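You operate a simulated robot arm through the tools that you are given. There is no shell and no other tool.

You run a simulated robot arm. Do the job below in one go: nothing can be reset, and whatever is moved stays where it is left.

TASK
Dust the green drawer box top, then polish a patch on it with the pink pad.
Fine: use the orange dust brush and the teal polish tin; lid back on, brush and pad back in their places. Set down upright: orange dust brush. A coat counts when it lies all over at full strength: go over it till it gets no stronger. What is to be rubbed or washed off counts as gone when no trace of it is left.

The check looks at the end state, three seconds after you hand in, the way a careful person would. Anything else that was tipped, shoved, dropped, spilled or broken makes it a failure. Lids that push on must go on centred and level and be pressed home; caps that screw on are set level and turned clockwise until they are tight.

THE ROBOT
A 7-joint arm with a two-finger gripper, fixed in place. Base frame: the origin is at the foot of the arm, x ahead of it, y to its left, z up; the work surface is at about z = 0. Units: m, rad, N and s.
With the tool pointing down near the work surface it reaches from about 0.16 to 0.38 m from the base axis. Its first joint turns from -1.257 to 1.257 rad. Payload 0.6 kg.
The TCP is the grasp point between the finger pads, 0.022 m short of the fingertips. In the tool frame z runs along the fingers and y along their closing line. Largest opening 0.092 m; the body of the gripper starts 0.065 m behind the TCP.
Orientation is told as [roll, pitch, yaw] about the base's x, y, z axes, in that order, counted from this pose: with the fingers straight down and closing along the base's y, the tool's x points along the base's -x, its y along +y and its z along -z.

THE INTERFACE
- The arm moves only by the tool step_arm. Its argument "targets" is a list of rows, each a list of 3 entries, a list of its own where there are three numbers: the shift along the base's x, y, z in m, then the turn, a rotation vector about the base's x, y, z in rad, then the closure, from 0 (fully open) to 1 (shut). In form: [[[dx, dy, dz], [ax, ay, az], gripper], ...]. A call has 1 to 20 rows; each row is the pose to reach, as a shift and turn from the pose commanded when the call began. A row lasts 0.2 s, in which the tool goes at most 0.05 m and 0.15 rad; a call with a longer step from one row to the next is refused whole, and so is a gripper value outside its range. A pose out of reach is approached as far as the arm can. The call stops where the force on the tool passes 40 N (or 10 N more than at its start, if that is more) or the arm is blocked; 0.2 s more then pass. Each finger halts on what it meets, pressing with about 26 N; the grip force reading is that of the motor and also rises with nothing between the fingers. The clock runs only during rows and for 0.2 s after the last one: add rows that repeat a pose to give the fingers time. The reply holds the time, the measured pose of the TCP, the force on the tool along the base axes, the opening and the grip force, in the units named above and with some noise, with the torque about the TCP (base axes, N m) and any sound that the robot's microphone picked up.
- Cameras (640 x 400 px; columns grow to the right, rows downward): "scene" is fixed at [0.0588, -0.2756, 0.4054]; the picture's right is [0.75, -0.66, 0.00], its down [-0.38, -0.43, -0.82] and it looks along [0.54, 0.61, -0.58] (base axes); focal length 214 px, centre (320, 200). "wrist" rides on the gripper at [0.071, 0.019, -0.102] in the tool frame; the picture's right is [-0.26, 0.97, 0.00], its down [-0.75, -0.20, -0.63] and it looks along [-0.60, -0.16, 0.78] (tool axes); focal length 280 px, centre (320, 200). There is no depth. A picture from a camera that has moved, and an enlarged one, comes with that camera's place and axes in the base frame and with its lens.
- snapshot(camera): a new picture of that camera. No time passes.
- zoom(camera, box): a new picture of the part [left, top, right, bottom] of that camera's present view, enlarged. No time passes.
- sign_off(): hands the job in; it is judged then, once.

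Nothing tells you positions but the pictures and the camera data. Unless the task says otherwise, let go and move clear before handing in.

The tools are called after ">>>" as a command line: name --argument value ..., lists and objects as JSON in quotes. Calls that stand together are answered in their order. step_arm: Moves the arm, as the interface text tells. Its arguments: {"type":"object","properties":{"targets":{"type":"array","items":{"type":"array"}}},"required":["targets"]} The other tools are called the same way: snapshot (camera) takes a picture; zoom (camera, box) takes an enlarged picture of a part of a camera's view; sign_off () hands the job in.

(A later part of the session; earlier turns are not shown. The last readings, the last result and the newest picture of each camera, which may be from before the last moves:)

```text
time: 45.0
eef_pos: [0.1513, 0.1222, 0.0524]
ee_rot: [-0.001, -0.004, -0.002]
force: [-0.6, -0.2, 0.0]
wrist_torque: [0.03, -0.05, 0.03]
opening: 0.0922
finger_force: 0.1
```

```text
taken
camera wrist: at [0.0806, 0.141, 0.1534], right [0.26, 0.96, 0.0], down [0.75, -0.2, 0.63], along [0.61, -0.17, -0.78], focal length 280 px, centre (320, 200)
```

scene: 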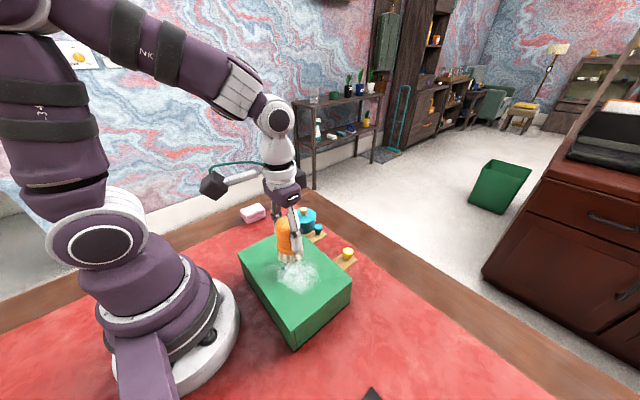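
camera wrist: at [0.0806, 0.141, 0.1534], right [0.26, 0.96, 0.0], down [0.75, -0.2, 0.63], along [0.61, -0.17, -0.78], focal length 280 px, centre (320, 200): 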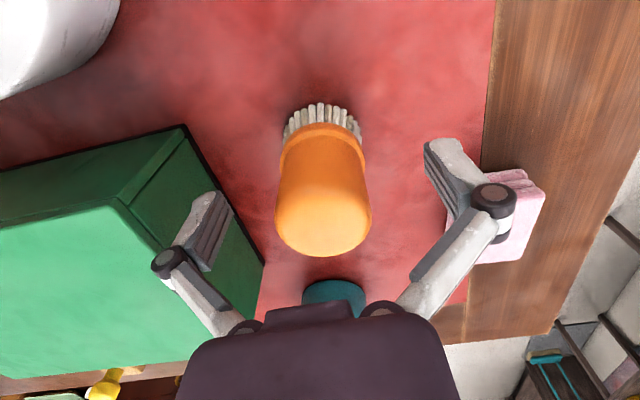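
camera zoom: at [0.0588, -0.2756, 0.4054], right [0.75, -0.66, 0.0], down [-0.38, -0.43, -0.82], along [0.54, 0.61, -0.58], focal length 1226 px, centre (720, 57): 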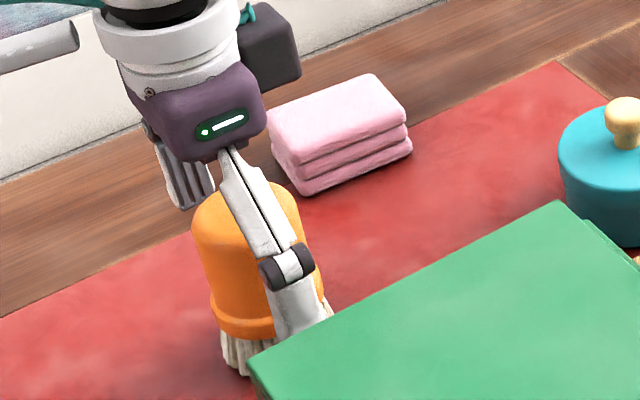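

The brush stands upright in its place. I'll rise clear and move over the tin.

>>> step_arm --targets '[[[0, 0, 0.04], [0, 0, 0], 0], [[0, 0, 0.08], [0, 0, 0], 0], [[0.03, -0.005, 0.11], [0, 0, 0], 0], [[0.065, -0.01, 0.125], [0, 0, 0], 0], [[0.1, -0.02, 0.125], [0, 0, 0], 0], [[0.135, -0.028, 0.125], [0, 0, 0], 0], [[0.168, -0.032, 0.115], [0, 0, 0], 0], [[0.168, -0.032, 0.1], [0, 0, 0], 0], [[0.168, -0.032, 0.1], [0, 0, 0], 0]]'

>>> snapshot --camera "wrist"

>>> snapshot --camera "scene"

>>> zoom --camera "wrist" --box '[270, 100, 390, 220]'

```text
time: 47.0
eef_pos: [0.3194, 0.0897, 0.1512]
ee_rot: [-0.002, -0.004, -0.003]
force: [0.8, -0.3, -0.4]
wrist_torque: [0.0, 0.01, 0.04]
opening: 0.0919
finger_force: 0.1
```

```text
taken
camera wrist: at [0.2482, 0.1091, 0.2529], right [0.26, 0.96, 0.0], down [0.75, -0.2, 0.63], along [0.61, -0.17, -0.78], focal length 280 px, centre (320, 200)
```

wrist: 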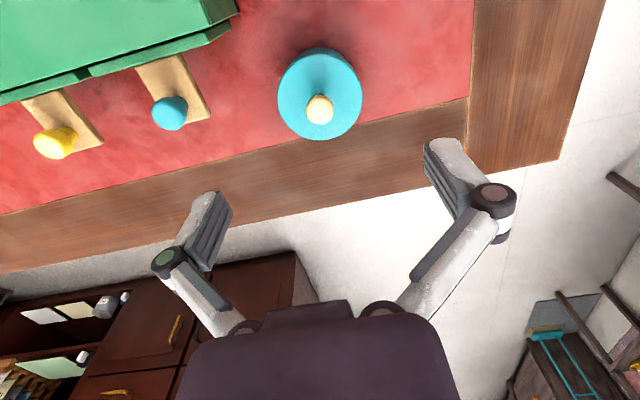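

```text
taken
```

scene: 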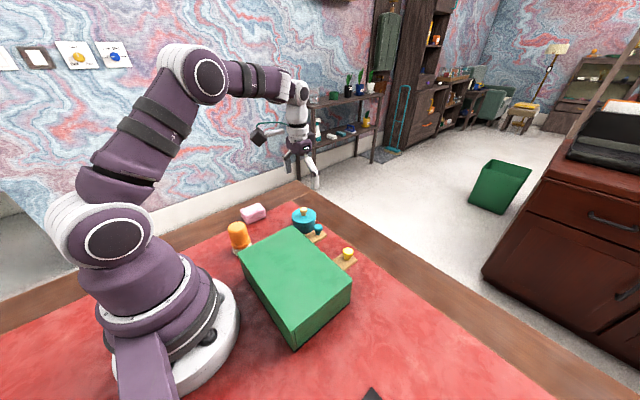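

```text
3.33 times, centred on (330, 160) of wrist
camera zoom: at [0.2482, 0.1091, 0.2529], right [0.26, 0.96, 0.0], down [0.75, -0.2, 0.63], along [0.61, -0.17, -0.78], focal length 935 px, centre (287, 333)
```

zoom: 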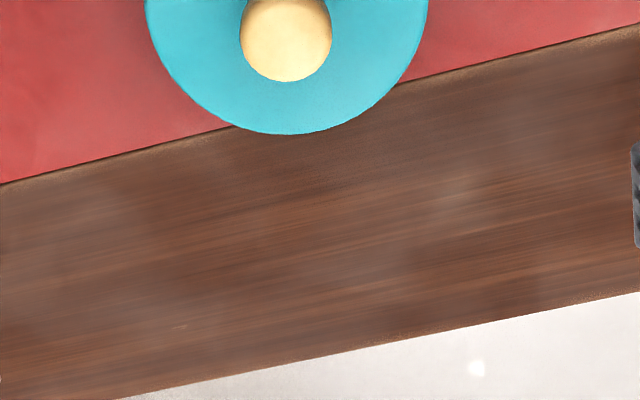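

>>> zoom --camera "wrist" --box '[270, 40, 370, 145]'

>>> zoom --camera "scene" --box '[282, 196, 332, 240]'

```text
3.81 times, centred on (320, 92) of wrist
camera zoom: at [0.2482, 0.1091, 0.2529], right [0.26, 0.96, 0.0], down [0.75, -0.2, 0.63], along [0.61, -0.17, -0.78], focal length 1068 px, centre (320, 610)
```

zoom: 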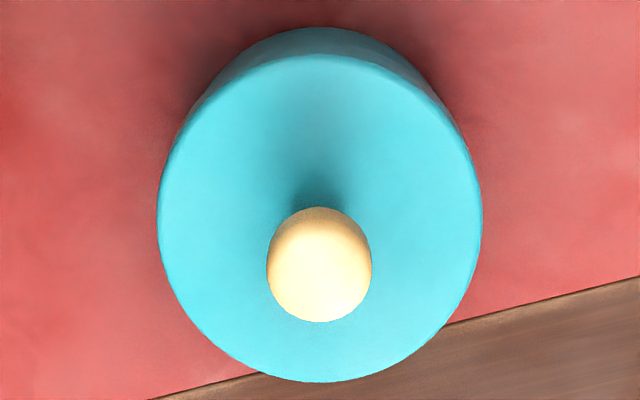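

```text
9.09 times, centred on (307, 218) of scene
camera zoom: at [0.0588, -0.2756, 0.4054], right [0.75, -0.66, 0.0], down [-0.38, -0.43, -0.82], along [0.54, 0.61, -0.58], focal length 1950 px, centre (438, 36)
```

zoom: 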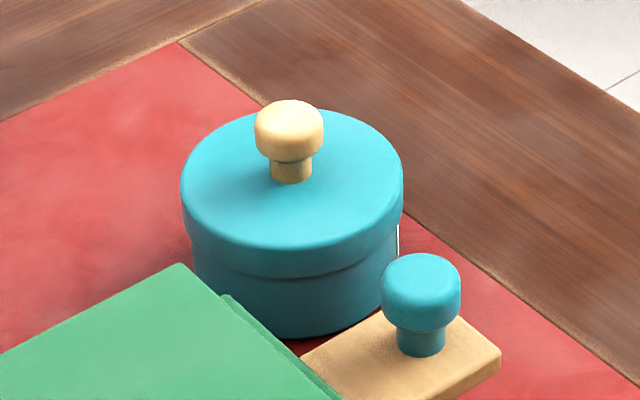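

The lid top is at z ≈ 0.034, with the knob head centred near (0.322, 0.088, 0.052). I'll descend over the knob and check alignment before closing.

>>> step_arm --targets '[[[0.001, -0.001, -0.03], [0, 0, 0], 0.2], [[0.0025, -0.0015, -0.06], [0, 0, 0], 0.4], [[0.0025, -0.0015, -0.08], [0, 0, 0], 0.4], [[0.0025, -0.0015, -0.0905], [0, 0, 0], 0.4], [[0.0025, -0.0015, -0.0905], [0, 0, 0], 0.4]]'

>>> snapshot --camera "wrist"

>>> zoom --camera "scene" --box '[270, 180, 350, 240]'

```text
time: 48.1
eef_pos: [0.3221, 0.0885, 0.0619]
ee_rot: [-0.001, -0.004, 0.0]
force: [-0.6, -0.4, -0.5]
wrist_torque: [0.01, 0.02, 0.03]
opening: 0.0551
finger_force: 0.0
```

```text
taken
camera wrist: at [0.2509, 0.1078, 0.1626], right [0.26, 0.96, 0.0], down [0.75, -0.2, 0.63], along [0.61, -0.17, -0.78], focal length 280 px, centre (320, 200)
```

wrist: 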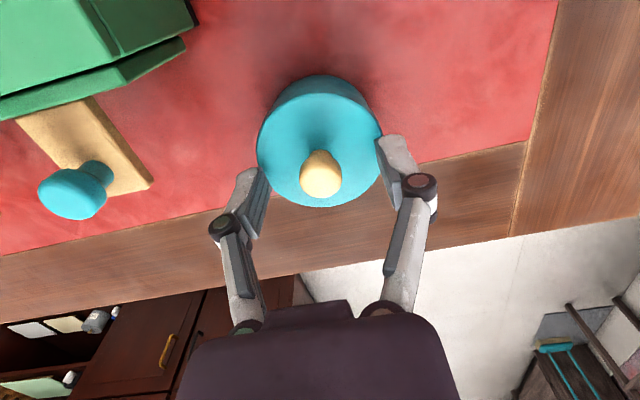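

```text
6.67 times, centred on (310, 210) of scene
camera zoom: at [0.0588, -0.2756, 0.4054], right [0.75, -0.66, 0.0], down [-0.38, -0.43, -0.82], along [0.54, 0.61, -0.58], focal length 1430 px, centre (387, 133)
```

zoom: 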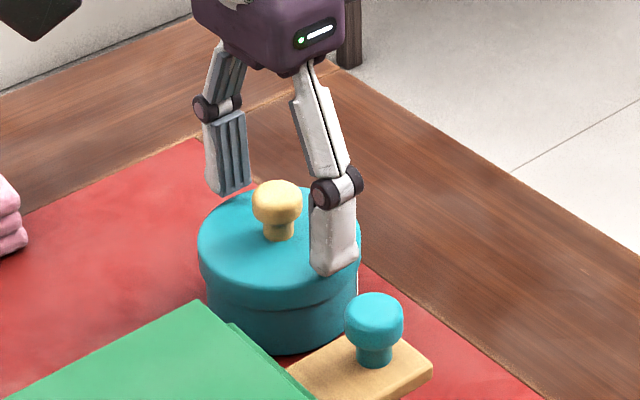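

The knob is centred between the fingers, so I'll close on it.

>>> step_arm --targets '[[[0, 0, -0.0015], [0, 0, 0], 0.6], [[0, 0, -0.0015], [0, 0, 0], 1], [[0, 0, -0.0015], [0, 0, 0], 1], [[0, 0, -0.0015], [0, 0, 0], 1], [[0, 0, -0.0015], [0, 0, 0], 1]]'

>>> zoom --camera "scene" --box '[270, 180, 350, 240]'

```text
time: 49.1
eef_pos: [0.3228, 0.09, 0.0621]
ee_rot: [-0.001, -0.008, -0.003]
force: [-2.8, -0.1, 7.8]
wrist_torque: [-0.02, 0.14, 0.04]
opening: 0.0184
finger_force: 26.0
stopped in row 4: the force on the tool passed its limit at 41 N (the readings are from after the stop); the commanded pose is now the measured one
```

```text
6.67 times, centred on (310, 210) of scene
camera zoom: at [0.0588, -0.2756, 0.4054], right [0.75, -0.66, 0.0], down [-0.38, -0.43, -0.82], along [0.54, 0.61, -0.58], focal length 1430 px, centre (387, 133)
```

zoom: 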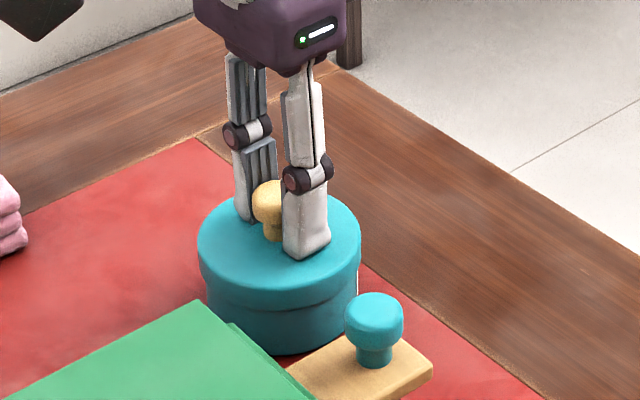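

The knob is gripped at 18 mm. I'll pull up gently and watch whether the tin stays down.

>>> step_arm --targets '[[[0, 0, 0.001], [0, 0, 0], 1], [[0, 0, 0.002], [0, 0, 0], 1], [[0, 0, 0.003], [0, 0, 0], 1]]'

>>> zoom --camera "scene" --box '[270, 180, 350, 240]'

```text
time: 49.9
eef_pos: [0.3232, 0.0892, 0.065]
ee_rot: [0.002, -0.006, -0.002]
force: [-0.6, 0.6, -0.9]
wrist_torque: [0.02, -0.05, 0.02]
opening: 0.0186
finger_force: 26.1
heard: snap
```

```text
6.67 times, centred on (310, 210) of scene
camera zoom: at [0.0588, -0.2756, 0.4054], right [0.75, -0.66, 0.0], down [-0.38, -0.43, -0.82], along [0.54, 0.61, -0.58], focal length 1430 px, centre (387, 133)
```

zoom: 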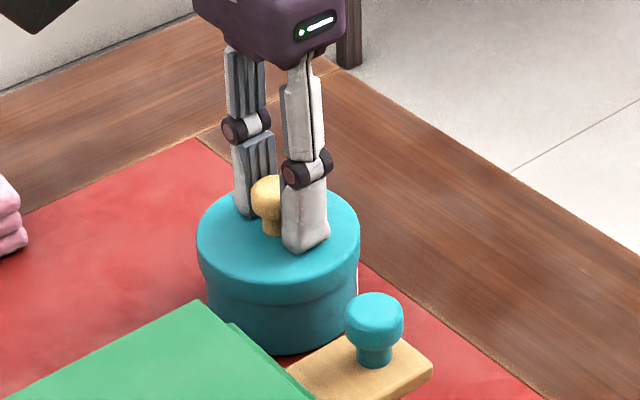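

The lid snapped off and the tin stayed put. I'll lift it clear and look inside the tin.

>>> step_arm --targets '[[[0, 0, 0.005], [0, 0, 0], 1], [[0, 0, 0.02], [0, 0, 0], 1], [[0, 0, 0.045], [0, 0, 0], 1], [[0, 0, 0.06], [0, 0, 0], 1], [[-0.02, 0.01, 0.06], [0, 0, 0], 1], [[-0.045, 0.02, 0.06], [0, 0, 0], 1], [[-0.073, 0.027, 0.06], [0, 0, 0], 1], [[-0.073, 0.027, 0.06], [0, 0, 0], 1]]'

>>> snapshot --camera "wrist"

>>> zoom --camera "scene" --box '[230, 170, 350, 260]'

```text
time: 51.7
eef_pos: [0.2503, 0.117, 0.1243]
ee_rot: [0.0, -0.009, -0.002]
force: [0.1, -0.1, 0.3]
wrist_torque: [-0.04, 0.03, 0.0]
opening: 0.0188
finger_force: 26.0
```

```text
taken
camera wrist: at [0.1784, 0.1351, 0.2249], right [0.26, 0.96, 0.0], down [0.75, -0.21, 0.63], along [0.61, -0.17, -0.78], focal length 280 px, centre (320, 200)
```

wrist: 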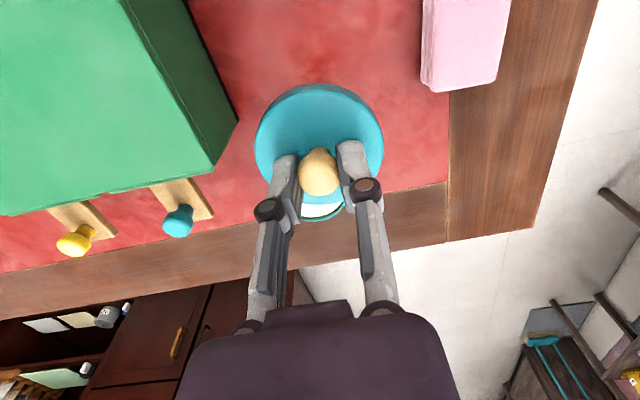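

```text
4.44 times, centred on (290, 215) of scene
camera zoom: at [0.0588, -0.2756, 0.4054], right [0.75, -0.66, 0.0], down [-0.38, -0.43, -0.82], along [0.54, 0.61, -0.58], focal length 953 px, centre (453, 133)
```

zoom: 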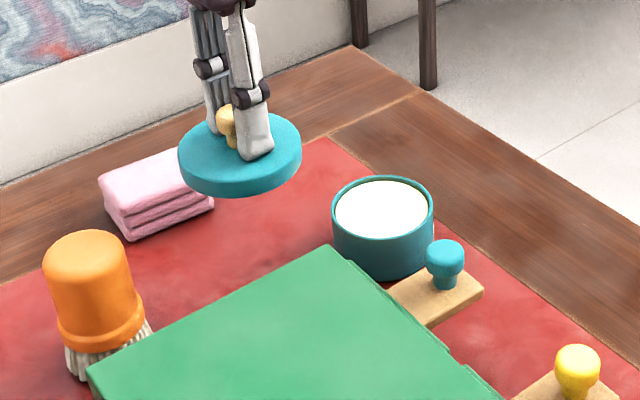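

The tin holds white polish nearly to the brim. I'll set the lid down flat on the mat here.

>>> step_arm --targets '[[[0, -0.002, -0.03], [0, 0, 0], 1], [[0, -0.002, -0.06], [0, 0, 0], 1], [[0, -0.002, -0.074], [0, 0, 0], 1], [[0, -0.002, -0.077], [0, 0, 0], 1], [[0, -0.002, -0.077], [0, 0, 0], 1]]'

>>> zoom --camera "scene" --box '[230, 170, 350, 260]'

```text
time: 52.9
eef_pos: [0.2504, 0.1151, 0.048]
ee_rot: [-0.001, -0.011, -0.002]
force: [0.1, 0.4, -0.6]
wrist_torque: [-0.01, -0.02, -0.02]
opening: 0.0184
finger_force: 25.9
```

```text
4.44 times, centred on (290, 215) of scene
camera zoom: at [0.0588, -0.2756, 0.4054], right [0.75, -0.66, 0.0], down [-0.38, -0.43, -0.82], along [0.54, 0.61, -0.58], focal length 953 px, centre (453, 133)
```

zoom: 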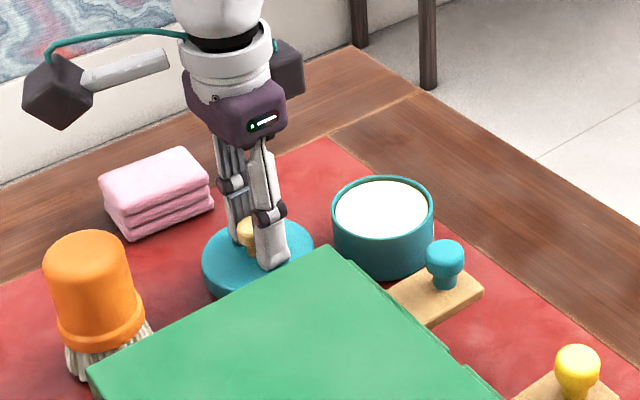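

>>> step_arm --targets '[[[0, 0, -0.002], [0, 0.005, 0], 1], [[0, 0, -0.004], [0, 0.01, 0], 1], [[0, 0, -0.004], [0, 0.01, 0], 1]]'

```text
time: 53.7
eef_pos: [0.2509, 0.1145, 0.0433]
ee_rot: [0.001, 0.003, -0.002]
force: [0.1, 0.5, -0.8]
wrist_torque: [-0.03, 0.03, 0.01]
opening: 0.0184
finger_force: 26.0
```

>>> step_arm --targets '[[[0, 0, -0.001], [0, 0, 0], 1], [[0, 0, -0.002], [0, 0, 0], 1], [[0, 0, -0.002], [0, 0, 0], 1]]'

>>> zoom --camera "scene" --box '[250, 200, 310, 245]'

```text
time: 54.5
eef_pos: [0.2501, 0.1147, 0.0411]
ee_rot: [-0.001, 0.002, -0.001]
force: [-0.3, -0.2, 0.1]
wrist_torque: [-0.02, -0.01, 0.0]
opening: 0.0185
finger_force: 25.9
```

```text
8.89 times, centred on (280, 222) of scene
camera zoom: at [0.0588, -0.2756, 0.4054], right [0.75, -0.66, 0.0], down [-0.38, -0.43, -0.82], along [0.54, 0.61, -0.58], focal length 1906 px, centre (676, 0)
```

zoom: 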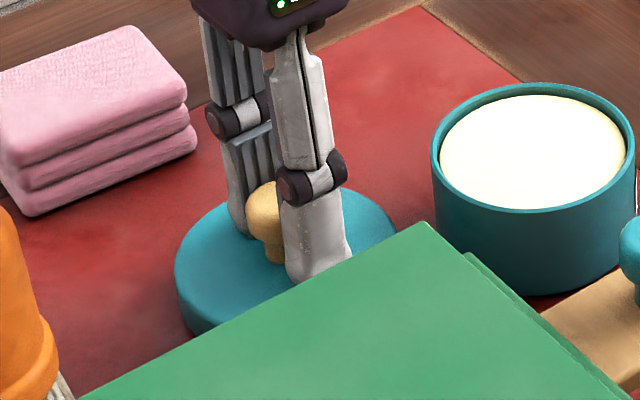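

>>> step_arm --targets '[[[0, 0, -0.001], [0, 0, 0], 1], [[0, 0, -0.0015], [0, 0, 0], 1], [[0, 0, -0.0015], [0, 0, 0], 1]]'

```text
time: 55.3
eef_pos: [0.2509, 0.1147, 0.0393]
ee_rot: [0.0, 0.001, -0.001]
force: [0.2, 0.0, 0.0]
wrist_torque: [0.01, 0.0, -0.04]
opening: 0.0183
finger_force: 25.4
```

>>> step_arm --targets '[[[0, 0, -0.001], [0, 0, 0], 1], [[0, 0, -0.0015], [0, 0, 0], 1], [[0, 0, -0.0015], [0, 0, 0], 1]]'

```text
time: 56.1
eef_pos: [0.2514, 0.1142, 0.0385]
ee_rot: [0.001, 0.001, -0.002]
force: [0.1, -0.1, 0.0]
wrist_torque: [0.0, -0.01, 0.0]
opening: 0.0183
finger_force: 26.5
```

>>> step_arm --targets '[[[0, 0, -0.001], [0, 0, 0], 1], [[0, 0, -0.0015], [0, 0, 0], 1], [[0, 0, -0.0015], [0, 0, 0], 1]]'

>>> zoom --camera "scene" --box '[250, 200, 310, 245]'

```text
time: 56.9
eef_pos: [0.25, 0.1138, 0.0373]
ee_rot: [0.0, 0.001, -0.003]
force: [-0.9, 0.4, -0.7]
wrist_torque: [-0.02, -0.03, 0.03]
opening: 0.0182
finger_force: 26.6
```

```text
8.89 times, centred on (280, 222) of scene
camera zoom: at [0.0588, -0.2756, 0.4054], right [0.75, -0.66, 0.0], down [-0.38, -0.43, -0.82], along [0.54, 0.61, -0.58], focal length 1906 px, centre (676, 0)
```

zoom: 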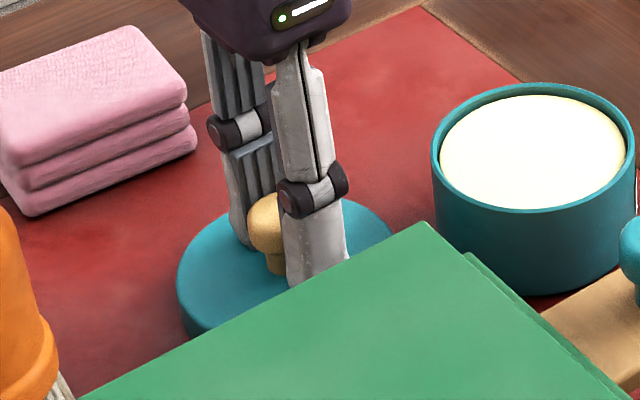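

>>> step_arm --targets '[[[0, 0, -0.001], [0, 0, 0], 1], [[0, 0, -0.0018], [0, 0, 0], 1], [[0, 0, -0.0018], [0, 0, 0], 1]]'

```text
time: 57.7
eef_pos: [0.2495, 0.1142, 0.0354]
ee_rot: [0.0, 0.001, -0.002]
force: [0.4, 0.4, -0.2]
wrist_torque: [0.01, 0.01, 0.0]
opening: 0.0184
finger_force: 26.0
```

>>> step_arm --targets '[[[0, 0, -0.001], [0, 0, 0], 1], [[0, 0, -0.0018], [0, 0, 0], 1], [[0, 0, -0.0018], [0, 0, 0], 1]]'

>>> zoom --camera "scene" --box '[250, 200, 310, 245]'

```text
time: 58.5
eef_pos: [0.2507, 0.1137, 0.0339]
ee_rot: [0.002, 0.001, -0.003]
force: [0.4, 0.4, -1.2]
wrist_torque: [0.02, 0.0, 0.0]
opening: 0.0184
finger_force: 25.3
```

```text
8.89 times, centred on (280, 222) of scene
camera zoom: at [0.0588, -0.2756, 0.4054], right [0.75, -0.66, 0.0], down [-0.38, -0.43, -0.82], along [0.54, 0.61, -0.58], focal length 1906 px, centre (676, 0)
```

zoom: 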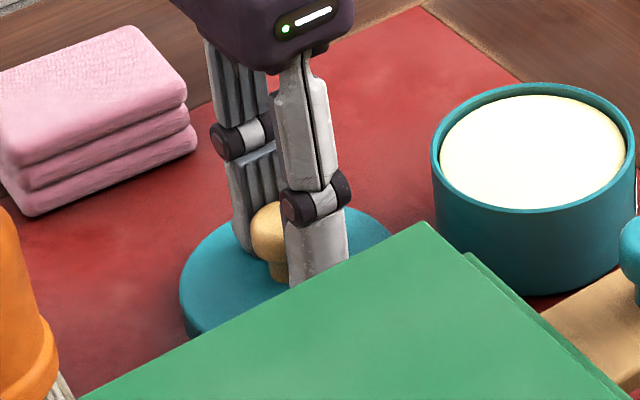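

>>> zoom --camera "wrist" --box '[230, 60, 410, 220]'

```text
2.50 times, centred on (320, 140) of wrist
camera zoom: at [0.1799, 0.133, 0.1347], right [0.26, 0.96, 0.0], down [0.75, -0.21, 0.62], along [0.6, -0.17, -0.78], focal length 701 px, centre (320, 350)
```

zoom: 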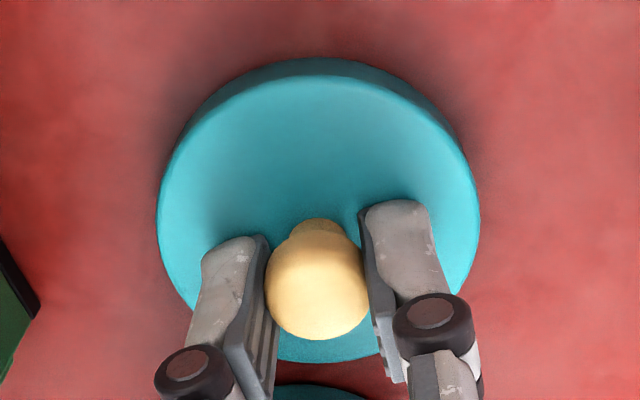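

>>> step_arm --targets '[[[0, 0, -0.001], [0, 0, 0], 1], [[0, 0, -0.0015], [0, 0, 0], 1], [[0, 0, -0.0015], [0, 0, 0], 1]]'

```text
time: 59.3
eef_pos: [0.2502, 0.1139, 0.0329]
ee_rot: [0.0, 0.003, -0.002]
force: [-0.5, -1.2, -0.5]
wrist_torque: [0.0, -0.02, 0.0]
opening: 0.0183
finger_force: 26.1
```

>>> step_arm --targets '[[[0, 0, -0.001], [0, 0, 0], 1], [[0, 0, -0.0015], [0, 0, 0], 1], [[0, 0, -0.0015], [0, 0, 0], 1]]'

```text
time: 60.1
eef_pos: [0.2493, 0.1147, 0.03]
ee_rot: [0.0, 0.003, -0.001]
force: [0.3, -0.5, 0.2]
wrist_torque: [-0.03, -0.04, 0.0]
opening: 0.0184
finger_force: 26.1
```

>>> zoom --camera "wrist" --box '[230, 60, 410, 220]'

>>> zoom --camera "scene" --box '[250, 200, 310, 245]'

```text
2.50 times, centred on (320, 140) of wrist
camera zoom: at [0.1792, 0.133, 0.1315], right [0.26, 0.96, 0.0], down [0.75, -0.21, 0.62], along [0.6, -0.17, -0.78], focal length 701 px, centre (320, 350)
```

zoom: 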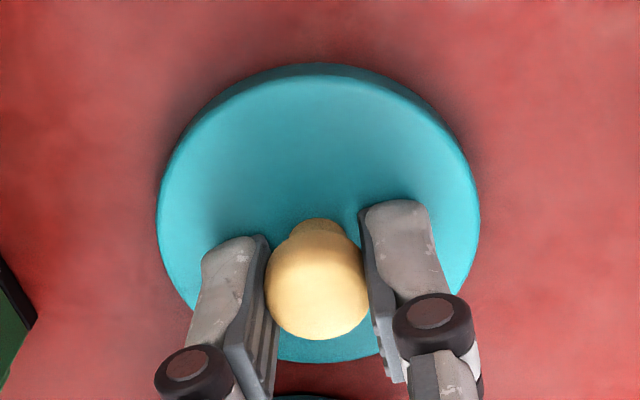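

```text
8.89 times, centred on (280, 222) of scene
camera zoom: at [0.0588, -0.2756, 0.4054], right [0.75, -0.66, 0.0], down [-0.38, -0.43, -0.82], along [0.54, 0.61, -0.58], focal length 1906 px, centre (676, 0)
```

zoom: 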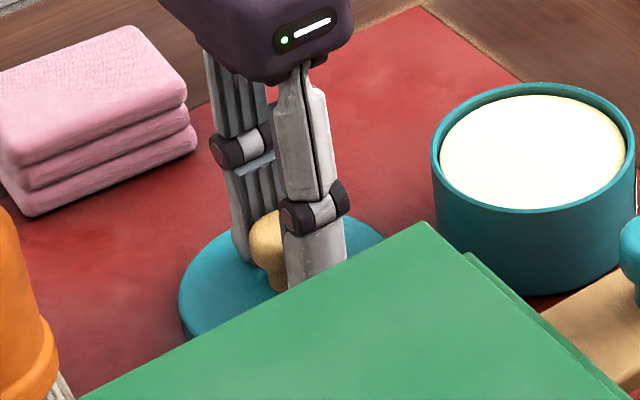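

The readings show no contact, so I'll look closely at the lid edge before going further.

>>> zoom --camera "wrist" --box '[270, 75, 370, 125]'

>>> zoom --camera "scene" --box '[262, 218, 292, 240]'

```text
6.40 times, centred on (320, 100) of wrist
camera zoom: at [0.1792, 0.133, 0.1315], right [0.26, 0.96, 0.0], down [0.75, -0.21, 0.62], along [0.6, -0.17, -0.78], focal length 1794 px, centre (320, 840)
```

zoom: 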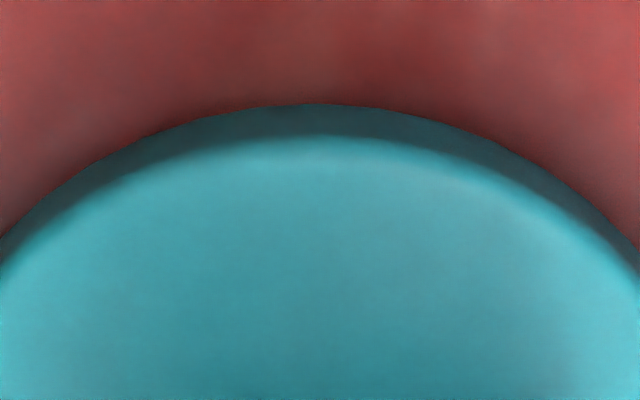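

```text
16.00 times, centred on (277, 229) of scene
camera zoom: at [0.0588, -0.2756, 0.4054], right [0.75, -0.66, 0.0], down [-0.38, -0.43, -0.82], along [0.54, 0.61, -0.58], focal length 3432 px, centre (1008, -264)
```

zoom: 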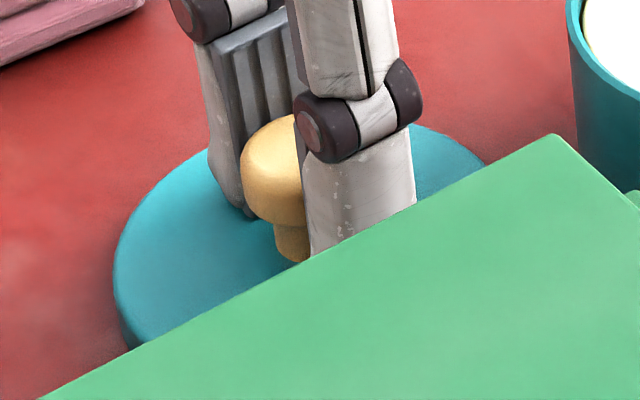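

The skirt seems to sink into the mat surface, so the solid part must be the plate. I'll keep lowering in small steps until it bears.

>>> step_arm --targets '[[[0, 0, -0.0005], [0, 0, 0], 1], [[0, 0, -0.001], [0, 0, 0], 1], [[0, 0, -0.001], [0, 0, 0], 1]]'

```text
time: 60.9
eef_pos: [0.2509, 0.1147, 0.0308]
ee_rot: [0.001, 0.002, -0.001]
force: [-0.5, 0.2, -0.6]
wrist_torque: [-0.01, 0.01, 0.0]
opening: 0.0184
finger_force: 26.2
```

>>> step_arm --targets '[[[0, 0, -0.0005], [0, 0, 0], 1], [[0, 0, -0.001], [0, 0, 0], 1], [[0, 0, -0.001], [0, 0, 0], 1]]'

>>> zoom --camera "wrist" --box '[270, 75, 370, 125]'

```text
time: 61.7
eef_pos: [0.2502, 0.1138, 0.0281]
ee_rot: [-0.001, 0.001, -0.002]
force: [0.9, 0.8, -0.6]
wrist_torque: [-0.01, -0.01, 0.02]
opening: 0.0184
finger_force: 26.2
```

```text
6.40 times, centred on (320, 100) of wrist
camera zoom: at [0.1795, 0.1331, 0.1297], right [0.26, 0.96, 0.0], down [0.75, -0.21, 0.62], along [0.6, -0.17, -0.78], focal length 1794 px, centre (320, 840)
```

zoom: 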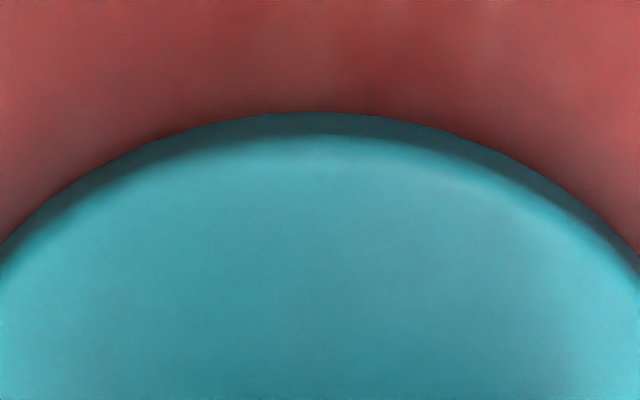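

>>> step_arm --targets '[[[0, 0, -0.0005], [0, 0, 0], 1], [[0, 0, -0.001], [0, 0, 0], 1], [[0, 0, -0.001], [0, 0, 0], 1]]'

```text
time: 62.5
eef_pos: [0.2512, 0.1133, 0.0276]
ee_rot: [-0.001, 0.003, -0.001]
force: [0.2, 0.2, 0.4]
wrist_torque: [0.02, 0.01, 0.04]
opening: 0.0184
finger_force: 25.8
```

>>> step_arm --targets '[[[0, 0, -0.0005], [0, 0, 0], 1], [[0, 0, -0.001], [0, 0, 0], 1], [[0, 0, -0.001], [0, 0, 0], 1]]'

>>> zoom --camera "wrist" --box '[270, 75, 370, 125]'

>>> zoom --camera "scene" --box '[250, 200, 310, 245]'

```text
time: 63.3
eef_pos: [0.2498, 0.1137, 0.0263]
ee_rot: [-0.002, 0.001, -0.002]
force: [0.5, 0.8, 3.3]
wrist_torque: [0.01, -0.09, -0.01]
opening: 0.0178
finger_force: 26.3
```

```text
6.40 times, centred on (320, 100) of wrist
camera zoom: at [0.1797, 0.1328, 0.1277], right [0.26, 0.96, 0.0], down [0.75, -0.21, 0.62], along [0.6, -0.17, -0.78], focal length 1794 px, centre (320, 840)
```

zoom: 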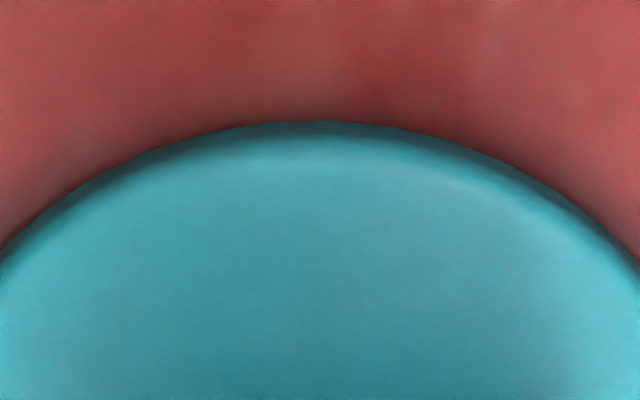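

```text
8.89 times, centred on (280, 222) of scene
camera zoom: at [0.0588, -0.2756, 0.4054], right [0.75, -0.66, 0.0], down [-0.38, -0.43, -0.82], along [0.54, 0.61, -0.58], focal length 1906 px, centre (676, 0)
```

zoom: 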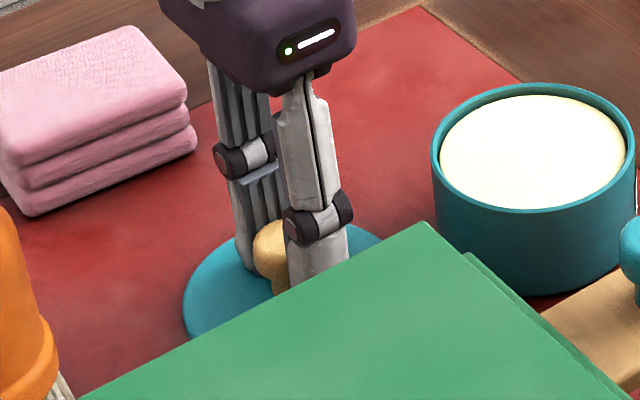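

Contact is felt, so the lid's plate rests on the mat. I'll open partly and rise.

>>> step_arm --targets '[[[0, 0, 0], [0, 0, 0], 0.7], [[0, 0, 0], [0, 0, 0], 0.5], [[0, 0, 0], [0, 0, 0], 0.5], [[0, 0, 0], [0, 0, 0], 0.5], [[0, 0, 0.02], [0, 0, 0], 0.5], [[0, 0, 0.05], [0, 0, 0], 0.3], [[0, 0, 0.09], [0, 0, 0], 0], [[0, 0, 0.12], [0, 0, 0], 0]]'

>>> zoom --camera "scene" --box '[230, 180, 350, 260]'

>>> snapshot --camera "wrist"

```text
time: 65.1
eef_pos: [0.2511, 0.1151, 0.1474]
ee_rot: [0.0, 0.003, -0.002]
force: [-0.3, 0.2, -0.4]
wrist_torque: [0.03, -0.03, -0.03]
opening: 0.0921
finger_force: 0.0
```

```text
5.00 times, centred on (290, 220) of scene
camera zoom: at [0.0588, -0.2756, 0.4054], right [0.75, -0.66, 0.0], down [-0.38, -0.43, -0.82], along [0.54, 0.61, -0.58], focal length 1072 px, centre (470, 100)
```

zoom: 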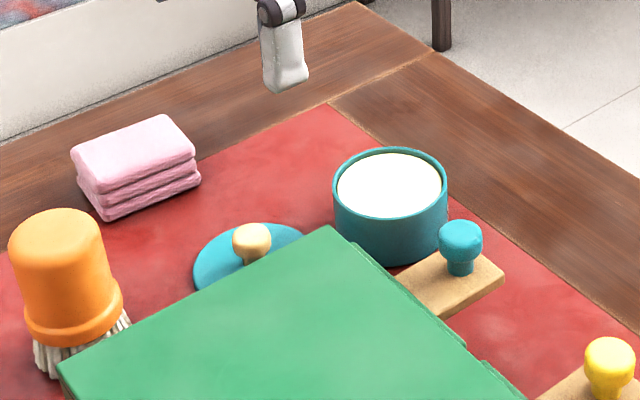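

```text
taken
camera wrist: at [0.1804, 0.1339, 0.2488], right [0.26, 0.96, 0.0], down [0.75, -0.21, 0.62], along [0.6, -0.17, -0.78], focal length 280 px, centre (320, 200)
```

wrist: 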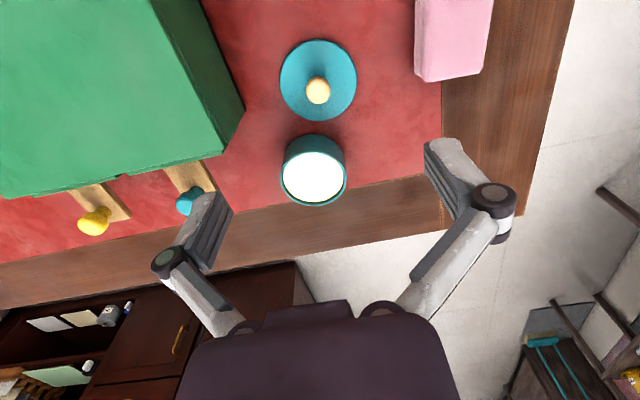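

>>> zoom --camera "wrist" --box '[260, 120, 370, 215]'

>>> zoom --camera "wrist" --box '[390, 0, 510, 100]'

>>> zoom --camera "scene" --box '[285, 200, 325, 236]'

```text
4.21 times, centred on (315, 168) of wrist
camera zoom: at [0.1804, 0.1339, 0.2488], right [0.26, 0.96, 0.0], down [0.75, -0.21, 0.62], along [0.6, -0.17, -0.78], focal length 1181 px, centre (341, 337)
```

zoom: 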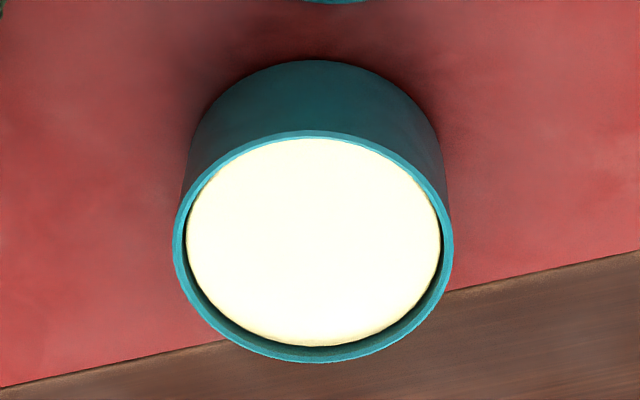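

```text
4.00 times, centred on (450, 50) of wrist
camera zoom: at [0.1804, 0.1339, 0.2488], right [0.26, 0.96, 0.0], down [0.75, -0.21, 0.62], along [0.6, -0.17, -0.78], focal length 1122 px, centre (-200, 800)
```

zoom: 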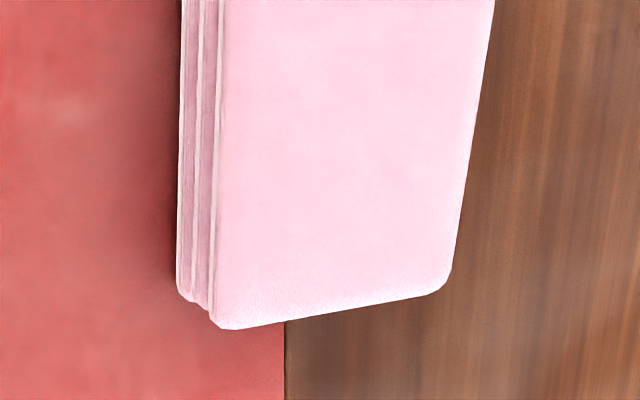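

```text
11.11 times, centred on (305, 218) of scene
camera zoom: at [0.0588, -0.2756, 0.4054], right [0.75, -0.66, 0.0], down [-0.38, -0.43, -0.82], along [0.54, 0.61, -0.58], focal length 2383 px, centre (487, 0)
```

zoom: 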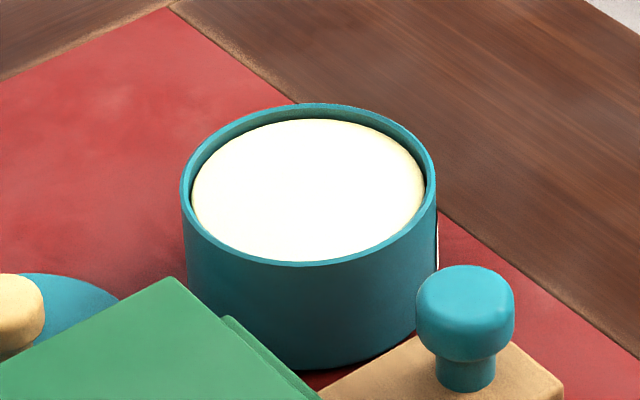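

The lid rests stably, the tin rim is at z ≈ 0.032, and the polish lies about 3 mm below it. Now I'll move over the pad.

>>> step_arm --targets '[[[-0.006, 0.035, 0], [0, 0, 0], 0], [[-0.012, 0.07, 0], [0, 0, 0], 0], [[-0.02, 0.103, 0], [0, 0, 0], 0], [[-0.02, 0.103, -0.02], [0, 0, 0], 0], [[-0.02, 0.103, -0.02], [0, 0, 0], 0]]'

>>> snapshot --camera "wrist"

>>> zoom --camera "wrist" --box '[250, 60, 410, 180]'

>>> zoom --camera "scene" --box '[225, 180, 305, 240]'

```text
time: 66.3
eef_pos: [0.2301, 0.2168, 0.1283]
ee_rot: [0.0, 0.003, -0.004]
force: [-0.1, 0.1, -0.4]
wrist_torque: [0.01, 0.0, -0.02]
opening: 0.092
finger_force: 0.1
```

```text
taken
camera wrist: at [0.1594, 0.2367, 0.2287], right [0.26, 0.96, 0.0], down [0.75, -0.21, 0.62], along [0.6, -0.17, -0.78], focal length 280 px, centre (320, 200)
```

wrist: 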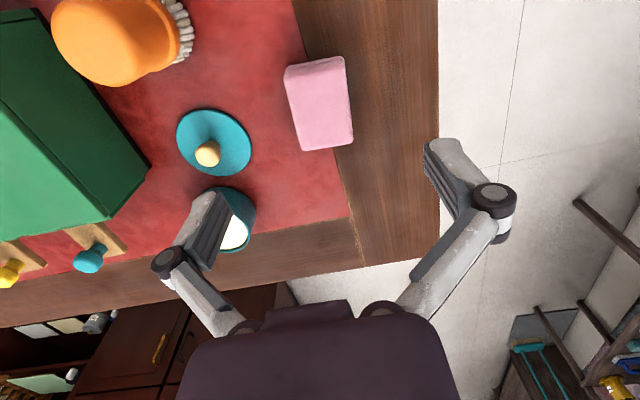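

```text
3.33 times, centred on (330, 120) of wrist
camera zoom: at [0.1594, 0.2367, 0.2287], right [0.26, 0.96, 0.0], down [0.75, -0.21, 0.62], along [0.6, -0.17, -0.78], focal length 935 px, centre (287, 467)
```

zoom: 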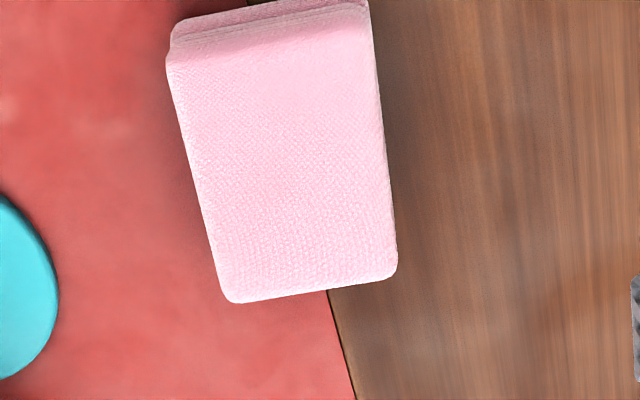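

```text
6.67 times, centred on (265, 210) of scene
camera zoom: at [0.0588, -0.2756, 0.4054], right [0.75, -0.66, 0.0], down [-0.38, -0.43, -0.82], along [0.54, 0.61, -0.58], focal length 1430 px, centre (687, 133)
```

zoom: 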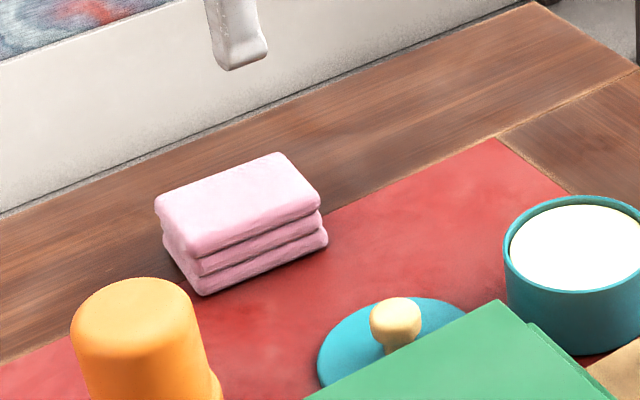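

The pad is about 58 × 43 mm, centred near (0.2375, 0.216) with a yaw of about -5°. I'll align and descend.

>>> step_arm --targets '[[[0.007, -0.001, -0.03], [0, 0, -0.085], 0], [[0.007, -0.001, -0.06], [0, 0, -0.085], 0], [[0.007, -0.001, -0.085], [0, 0, -0.085], 0], [[0.007, -0.001, -0.085], [0, 0, -0.085], 0]]'

>>> snapshot --camera "wrist"

>>> zoom --camera "scene" --box '[225, 180, 305, 240]'

```text
time: 67.3
eef_pos: [0.2357, 0.216, 0.042]
ee_rot: [0.001, 0.002, -0.087]
force: [-0.1, 0.5, -0.2]
wrist_torque: [0.01, -0.02, 0.0]
opening: 0.0921
finger_force: 0.0
```

```text
taken
camera wrist: at [0.168, 0.2419, 0.1427], right [0.34, 0.94, 0.0], down [0.73, -0.27, 0.62], along [0.59, -0.22, -0.78], focal length 280 px, centre (320, 200)
```

wrist: 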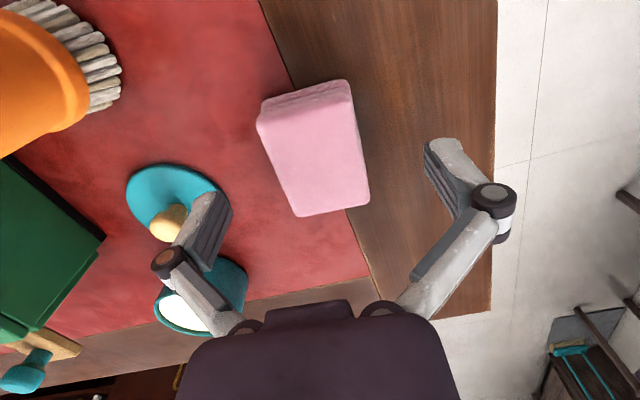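

```text
6.67 times, centred on (265, 210) of scene
camera zoom: at [0.0588, -0.2756, 0.4054], right [0.75, -0.66, 0.0], down [-0.38, -0.43, -0.82], along [0.54, 0.61, -0.58], focal length 1430 px, centre (687, 133)
```

zoom: 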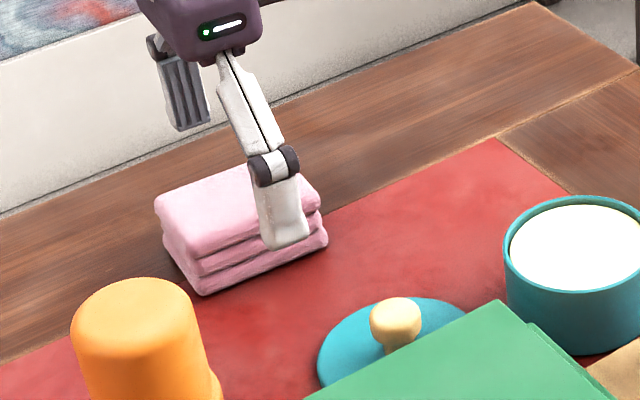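

The pad is centred between the fingers. I'll go down and grip it.

>>> step_arm --targets '[[[0, 0, -0.008], [0, 0, 0], 0], [[0, 0, -0.0145], [0, 0, 0], 0], [[0, 0, -0.0145], [0, 0, 0], 0.3], [[0, 0, -0.0145], [0, 0, 0], 0.6], [[0, 0, -0.0145], [0, 0, 0], 1], [[0, 0, -0.0145], [0, 0, 0], 1], [[0, 0, -0.0145], [0, 0, 0], 1], [[0, 0, -0.0145], [0, 0, 0], 1]]'

>>> zoom --camera "scene" --box '[225, 180, 305, 240]'

>>> snapshot --camera "wrist"

```text
time: 69.1
eef_pos: [0.2374, 0.2171, 0.0273]
ee_rot: [0.0, 0.002, -0.087]
force: [-0.8, 1.2, 3.6]
wrist_torque: [0.01, 0.01, -0.02]
opening: 0.0439
finger_force: 26.0
```

```text
6.67 times, centred on (265, 210) of scene
camera zoom: at [0.0588, -0.2756, 0.4054], right [0.75, -0.66, 0.0], down [-0.38, -0.43, -0.82], along [0.54, 0.61, -0.58], focal length 1430 px, centre (687, 133)
```

zoom: 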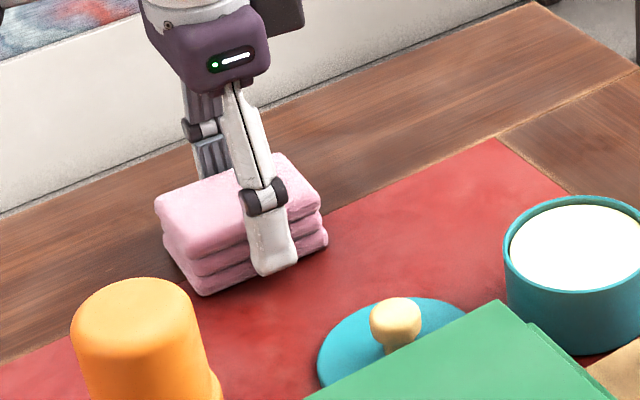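

```text
taken
camera wrist: at [0.1685, 0.2413, 0.1284], right [0.34, 0.94, 0.0], down [0.73, -0.27, 0.62], along [0.59, -0.22, -0.78], focal length 280 px, centre (320, 200)
```

wrist: 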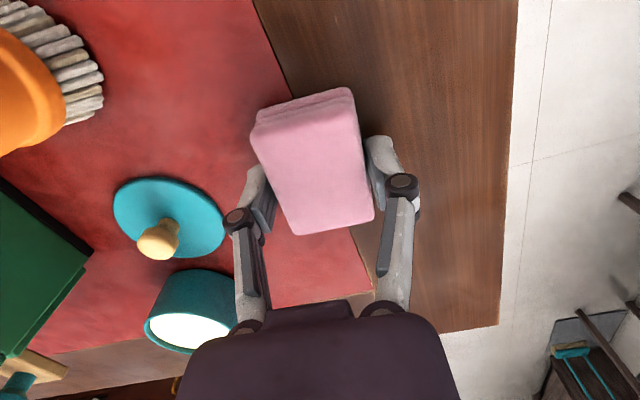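

The pad is gripped, and its home pose is TCP (0.237, 0.2165, 0.027) with yaw -0.087. I'll lift it and carry it over the tin.

>>> step_arm --targets '[[[0, 0, 0.03], [0, 0, 0], 1], [[0, 0, 0.07], [0, 0, 0], 1], [[0.02, -0.03, 0.08], [0, 0, 0.03], 1], [[0.04, -0.06, 0.08], [0, 0, 0.06], 1], [[0.06, -0.095, 0.08], [0, 0, 0.087], 1], [[0.0845, -0.129, 0.08], [0, 0, 0.087], 1], [[0.0845, -0.129, 0.05], [0, 0, 0.087], 1], [[0.0845, -0.129, 0.05], [0, 0, 0.087], 1]]'

>>> snapshot --camera "wrist"

>>> zoom --camera "scene" --box '[260, 170, 360, 250]'

```text
time: 70.9
eef_pos: [0.3218, 0.0857, 0.0782]
ee_rot: [0.001, 0.003, -0.002]
force: [0.0, 0.2, -0.8]
wrist_torque: [0.03, -0.01, 0.0]
opening: 0.0442
finger_force: 25.9
```

```text
taken
camera wrist: at [0.2518, 0.1054, 0.1786], right [0.26, 0.97, 0.0], down [0.75, -0.2, 0.62], along [0.6, -0.16, -0.78], focal length 280 px, centre (320, 200)
```

wrist: 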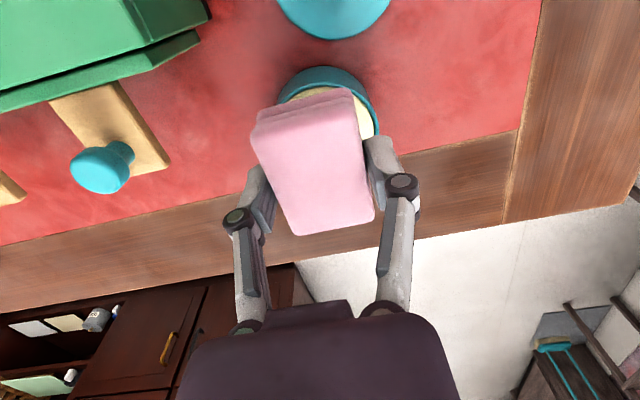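

```text
5.00 times, centred on (310, 210) of scene
camera zoom: at [0.0588, -0.2756, 0.4054], right [0.75, -0.66, 0.0], down [-0.38, -0.43, -0.82], along [0.54, 0.61, -0.58], focal length 1072 px, centre (370, 150)
```

zoom: 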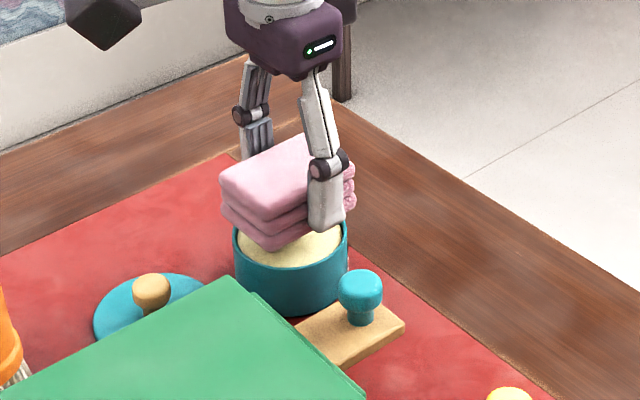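

The pad is centred over the open tin. I'll lower it gently onto the polish.

>>> step_arm --targets '[[[0, 0.002, -0.01], [0, 0, 0], 1], [[0, 0.002, -0.016], [0, 0, 0], 1], [[0, 0.002, -0.017], [0, 0, 0], 1], [[0, 0.002, -0.017], [0, 0, 0], 1]]'

```text
time: 71.9
eef_pos: [0.3225, 0.0892, 0.0607]
ee_rot: [0.002, -0.002, -0.001]
force: [0.5, -1.8, 29.7]
wrist_torque: [-0.05, -0.07, -0.02]
opening: 0.0442
finger_force: 26.1
```

There's firm contact on the rim at a TCP height of 0.061. I'll lift and look for polish on the pad.

>>> step_arm --targets '[[[0, 0, 0.002], [0, 0, 0], 1], [[0, 0, 0.02], [0, 0, 0], 1], [[0, 0, 0.05], [0, 0, 0], 1], [[0, 0, 0.09], [0, 0, 0], 1], [[0, 0, 0.1], [0, 0, 0], 1]]'

>>> zoom --camera "scene" --box '[260, 150, 360, 250]'

>>> snapshot --camera "wrist"

```text
time: 73.1
eef_pos: [0.3231, 0.0884, 0.1599]
ee_rot: [-0.001, 0.002, 0.001]
force: [1.1, 0.7, -0.8]
wrist_torque: [-0.02, 0.01, -0.01]
opening: 0.0438
finger_force: 25.8
```

```text
4.00 times, centred on (310, 200) of scene
camera zoom: at [0.0588, -0.2756, 0.4054], right [0.75, -0.66, 0.0], down [-0.38, -0.43, -0.82], along [0.54, 0.61, -0.58], focal length 858 px, centre (360, 200)
```

zoom: 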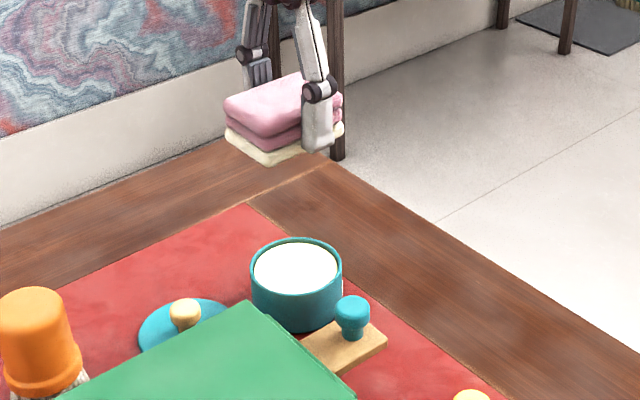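

```text
taken
camera wrist: at [0.2509, 0.1078, 0.2614], right [0.26, 0.97, 0.0], down [0.75, -0.2, 0.62], along [0.6, -0.16, -0.78], focal length 280 px, centre (320, 200)
```

wrist: 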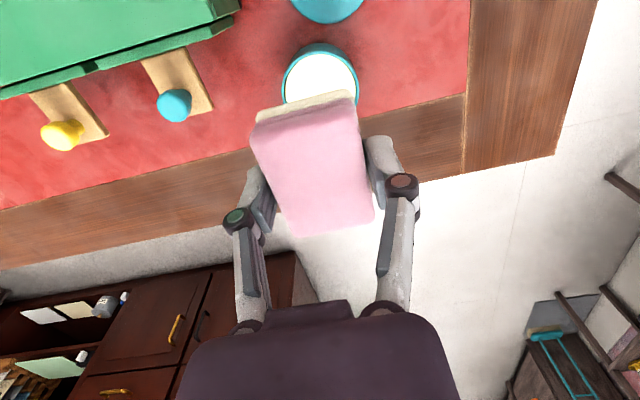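

The pad's lower layer is now coated with cream. I'll carry it over the middle of the box top.

>>> step_arm --targets '[[[-0.025, -0.025, 0], [0, 0, 0], 1], [[-0.05, -0.05, 0], [0, 0, 0], 1], [[-0.08, -0.08, 0], [0, 0, 0], 1], [[-0.11, -0.11, 0], [0, 0, 0], 1], [[-0.1355, -0.1335, -0.01], [0, 0, 0], 1], [[-0.1355, -0.1335, -0.04], [0, 0, 0], 1], [[-0.1355, -0.1335, -0.052], [0, 0, 0], 1], [[-0.1355, -0.1335, -0.052], [0, 0, 0], 1]]'

>>> zoom --camera "scene" --box '[230, 210, 360, 310]'

```text
time: 74.9
eef_pos: [0.1871, -0.045, 0.1072]
ee_rot: [0.0, 0.001, 0.001]
force: [-0.4, -0.1, 0.1]
wrist_torque: [0.01, -0.02, -0.01]
opening: 0.044
finger_force: 26.3
```

```text
4.00 times, centred on (295, 260) of scene
camera zoom: at [0.0588, -0.2756, 0.4054], right [0.75, -0.66, 0.0], down [-0.38, -0.43, -0.82], along [0.54, 0.61, -0.58], focal length 858 px, centre (420, -40)
```

zoom: 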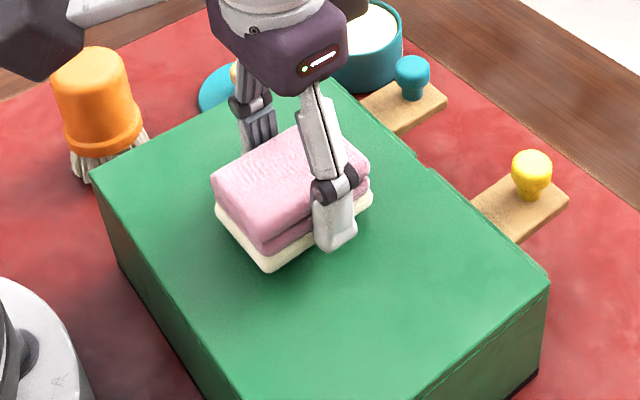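

Now I'll lower in small steps until contact with the box top.

>>> step_arm --targets '[[[0, 0, -0.002], [0, 0, 0], 1], [[0, 0, -0.004], [0, 0, 0], 1], [[0, 0, -0.004], [0, 0, 0], 1]]'

```text
time: 75.7
eef_pos: [0.1861, -0.0449, 0.104]
ee_rot: [0.0, 0.001, 0.001]
force: [1.1, -0.3, -1.6]
wrist_torque: [0.03, 0.0, 0.02]
opening: 0.0441
finger_force: 26.5
```

>>> step_arm --targets '[[[0, 0, -0.001], [0, 0, 0], 1], [[0, 0, -0.002], [0, 0, 0], 1], [[0, 0, -0.002], [0, 0, 0], 1]]'

```text
time: 76.5
eef_pos: [0.1874, -0.0462, 0.1015]
ee_rot: [0.0, 0.002, -0.001]
force: [-0.1, 0.7, -1.6]
wrist_torque: [-0.01, 0.0, 0.01]
opening: 0.0441
finger_force: 26.1
```

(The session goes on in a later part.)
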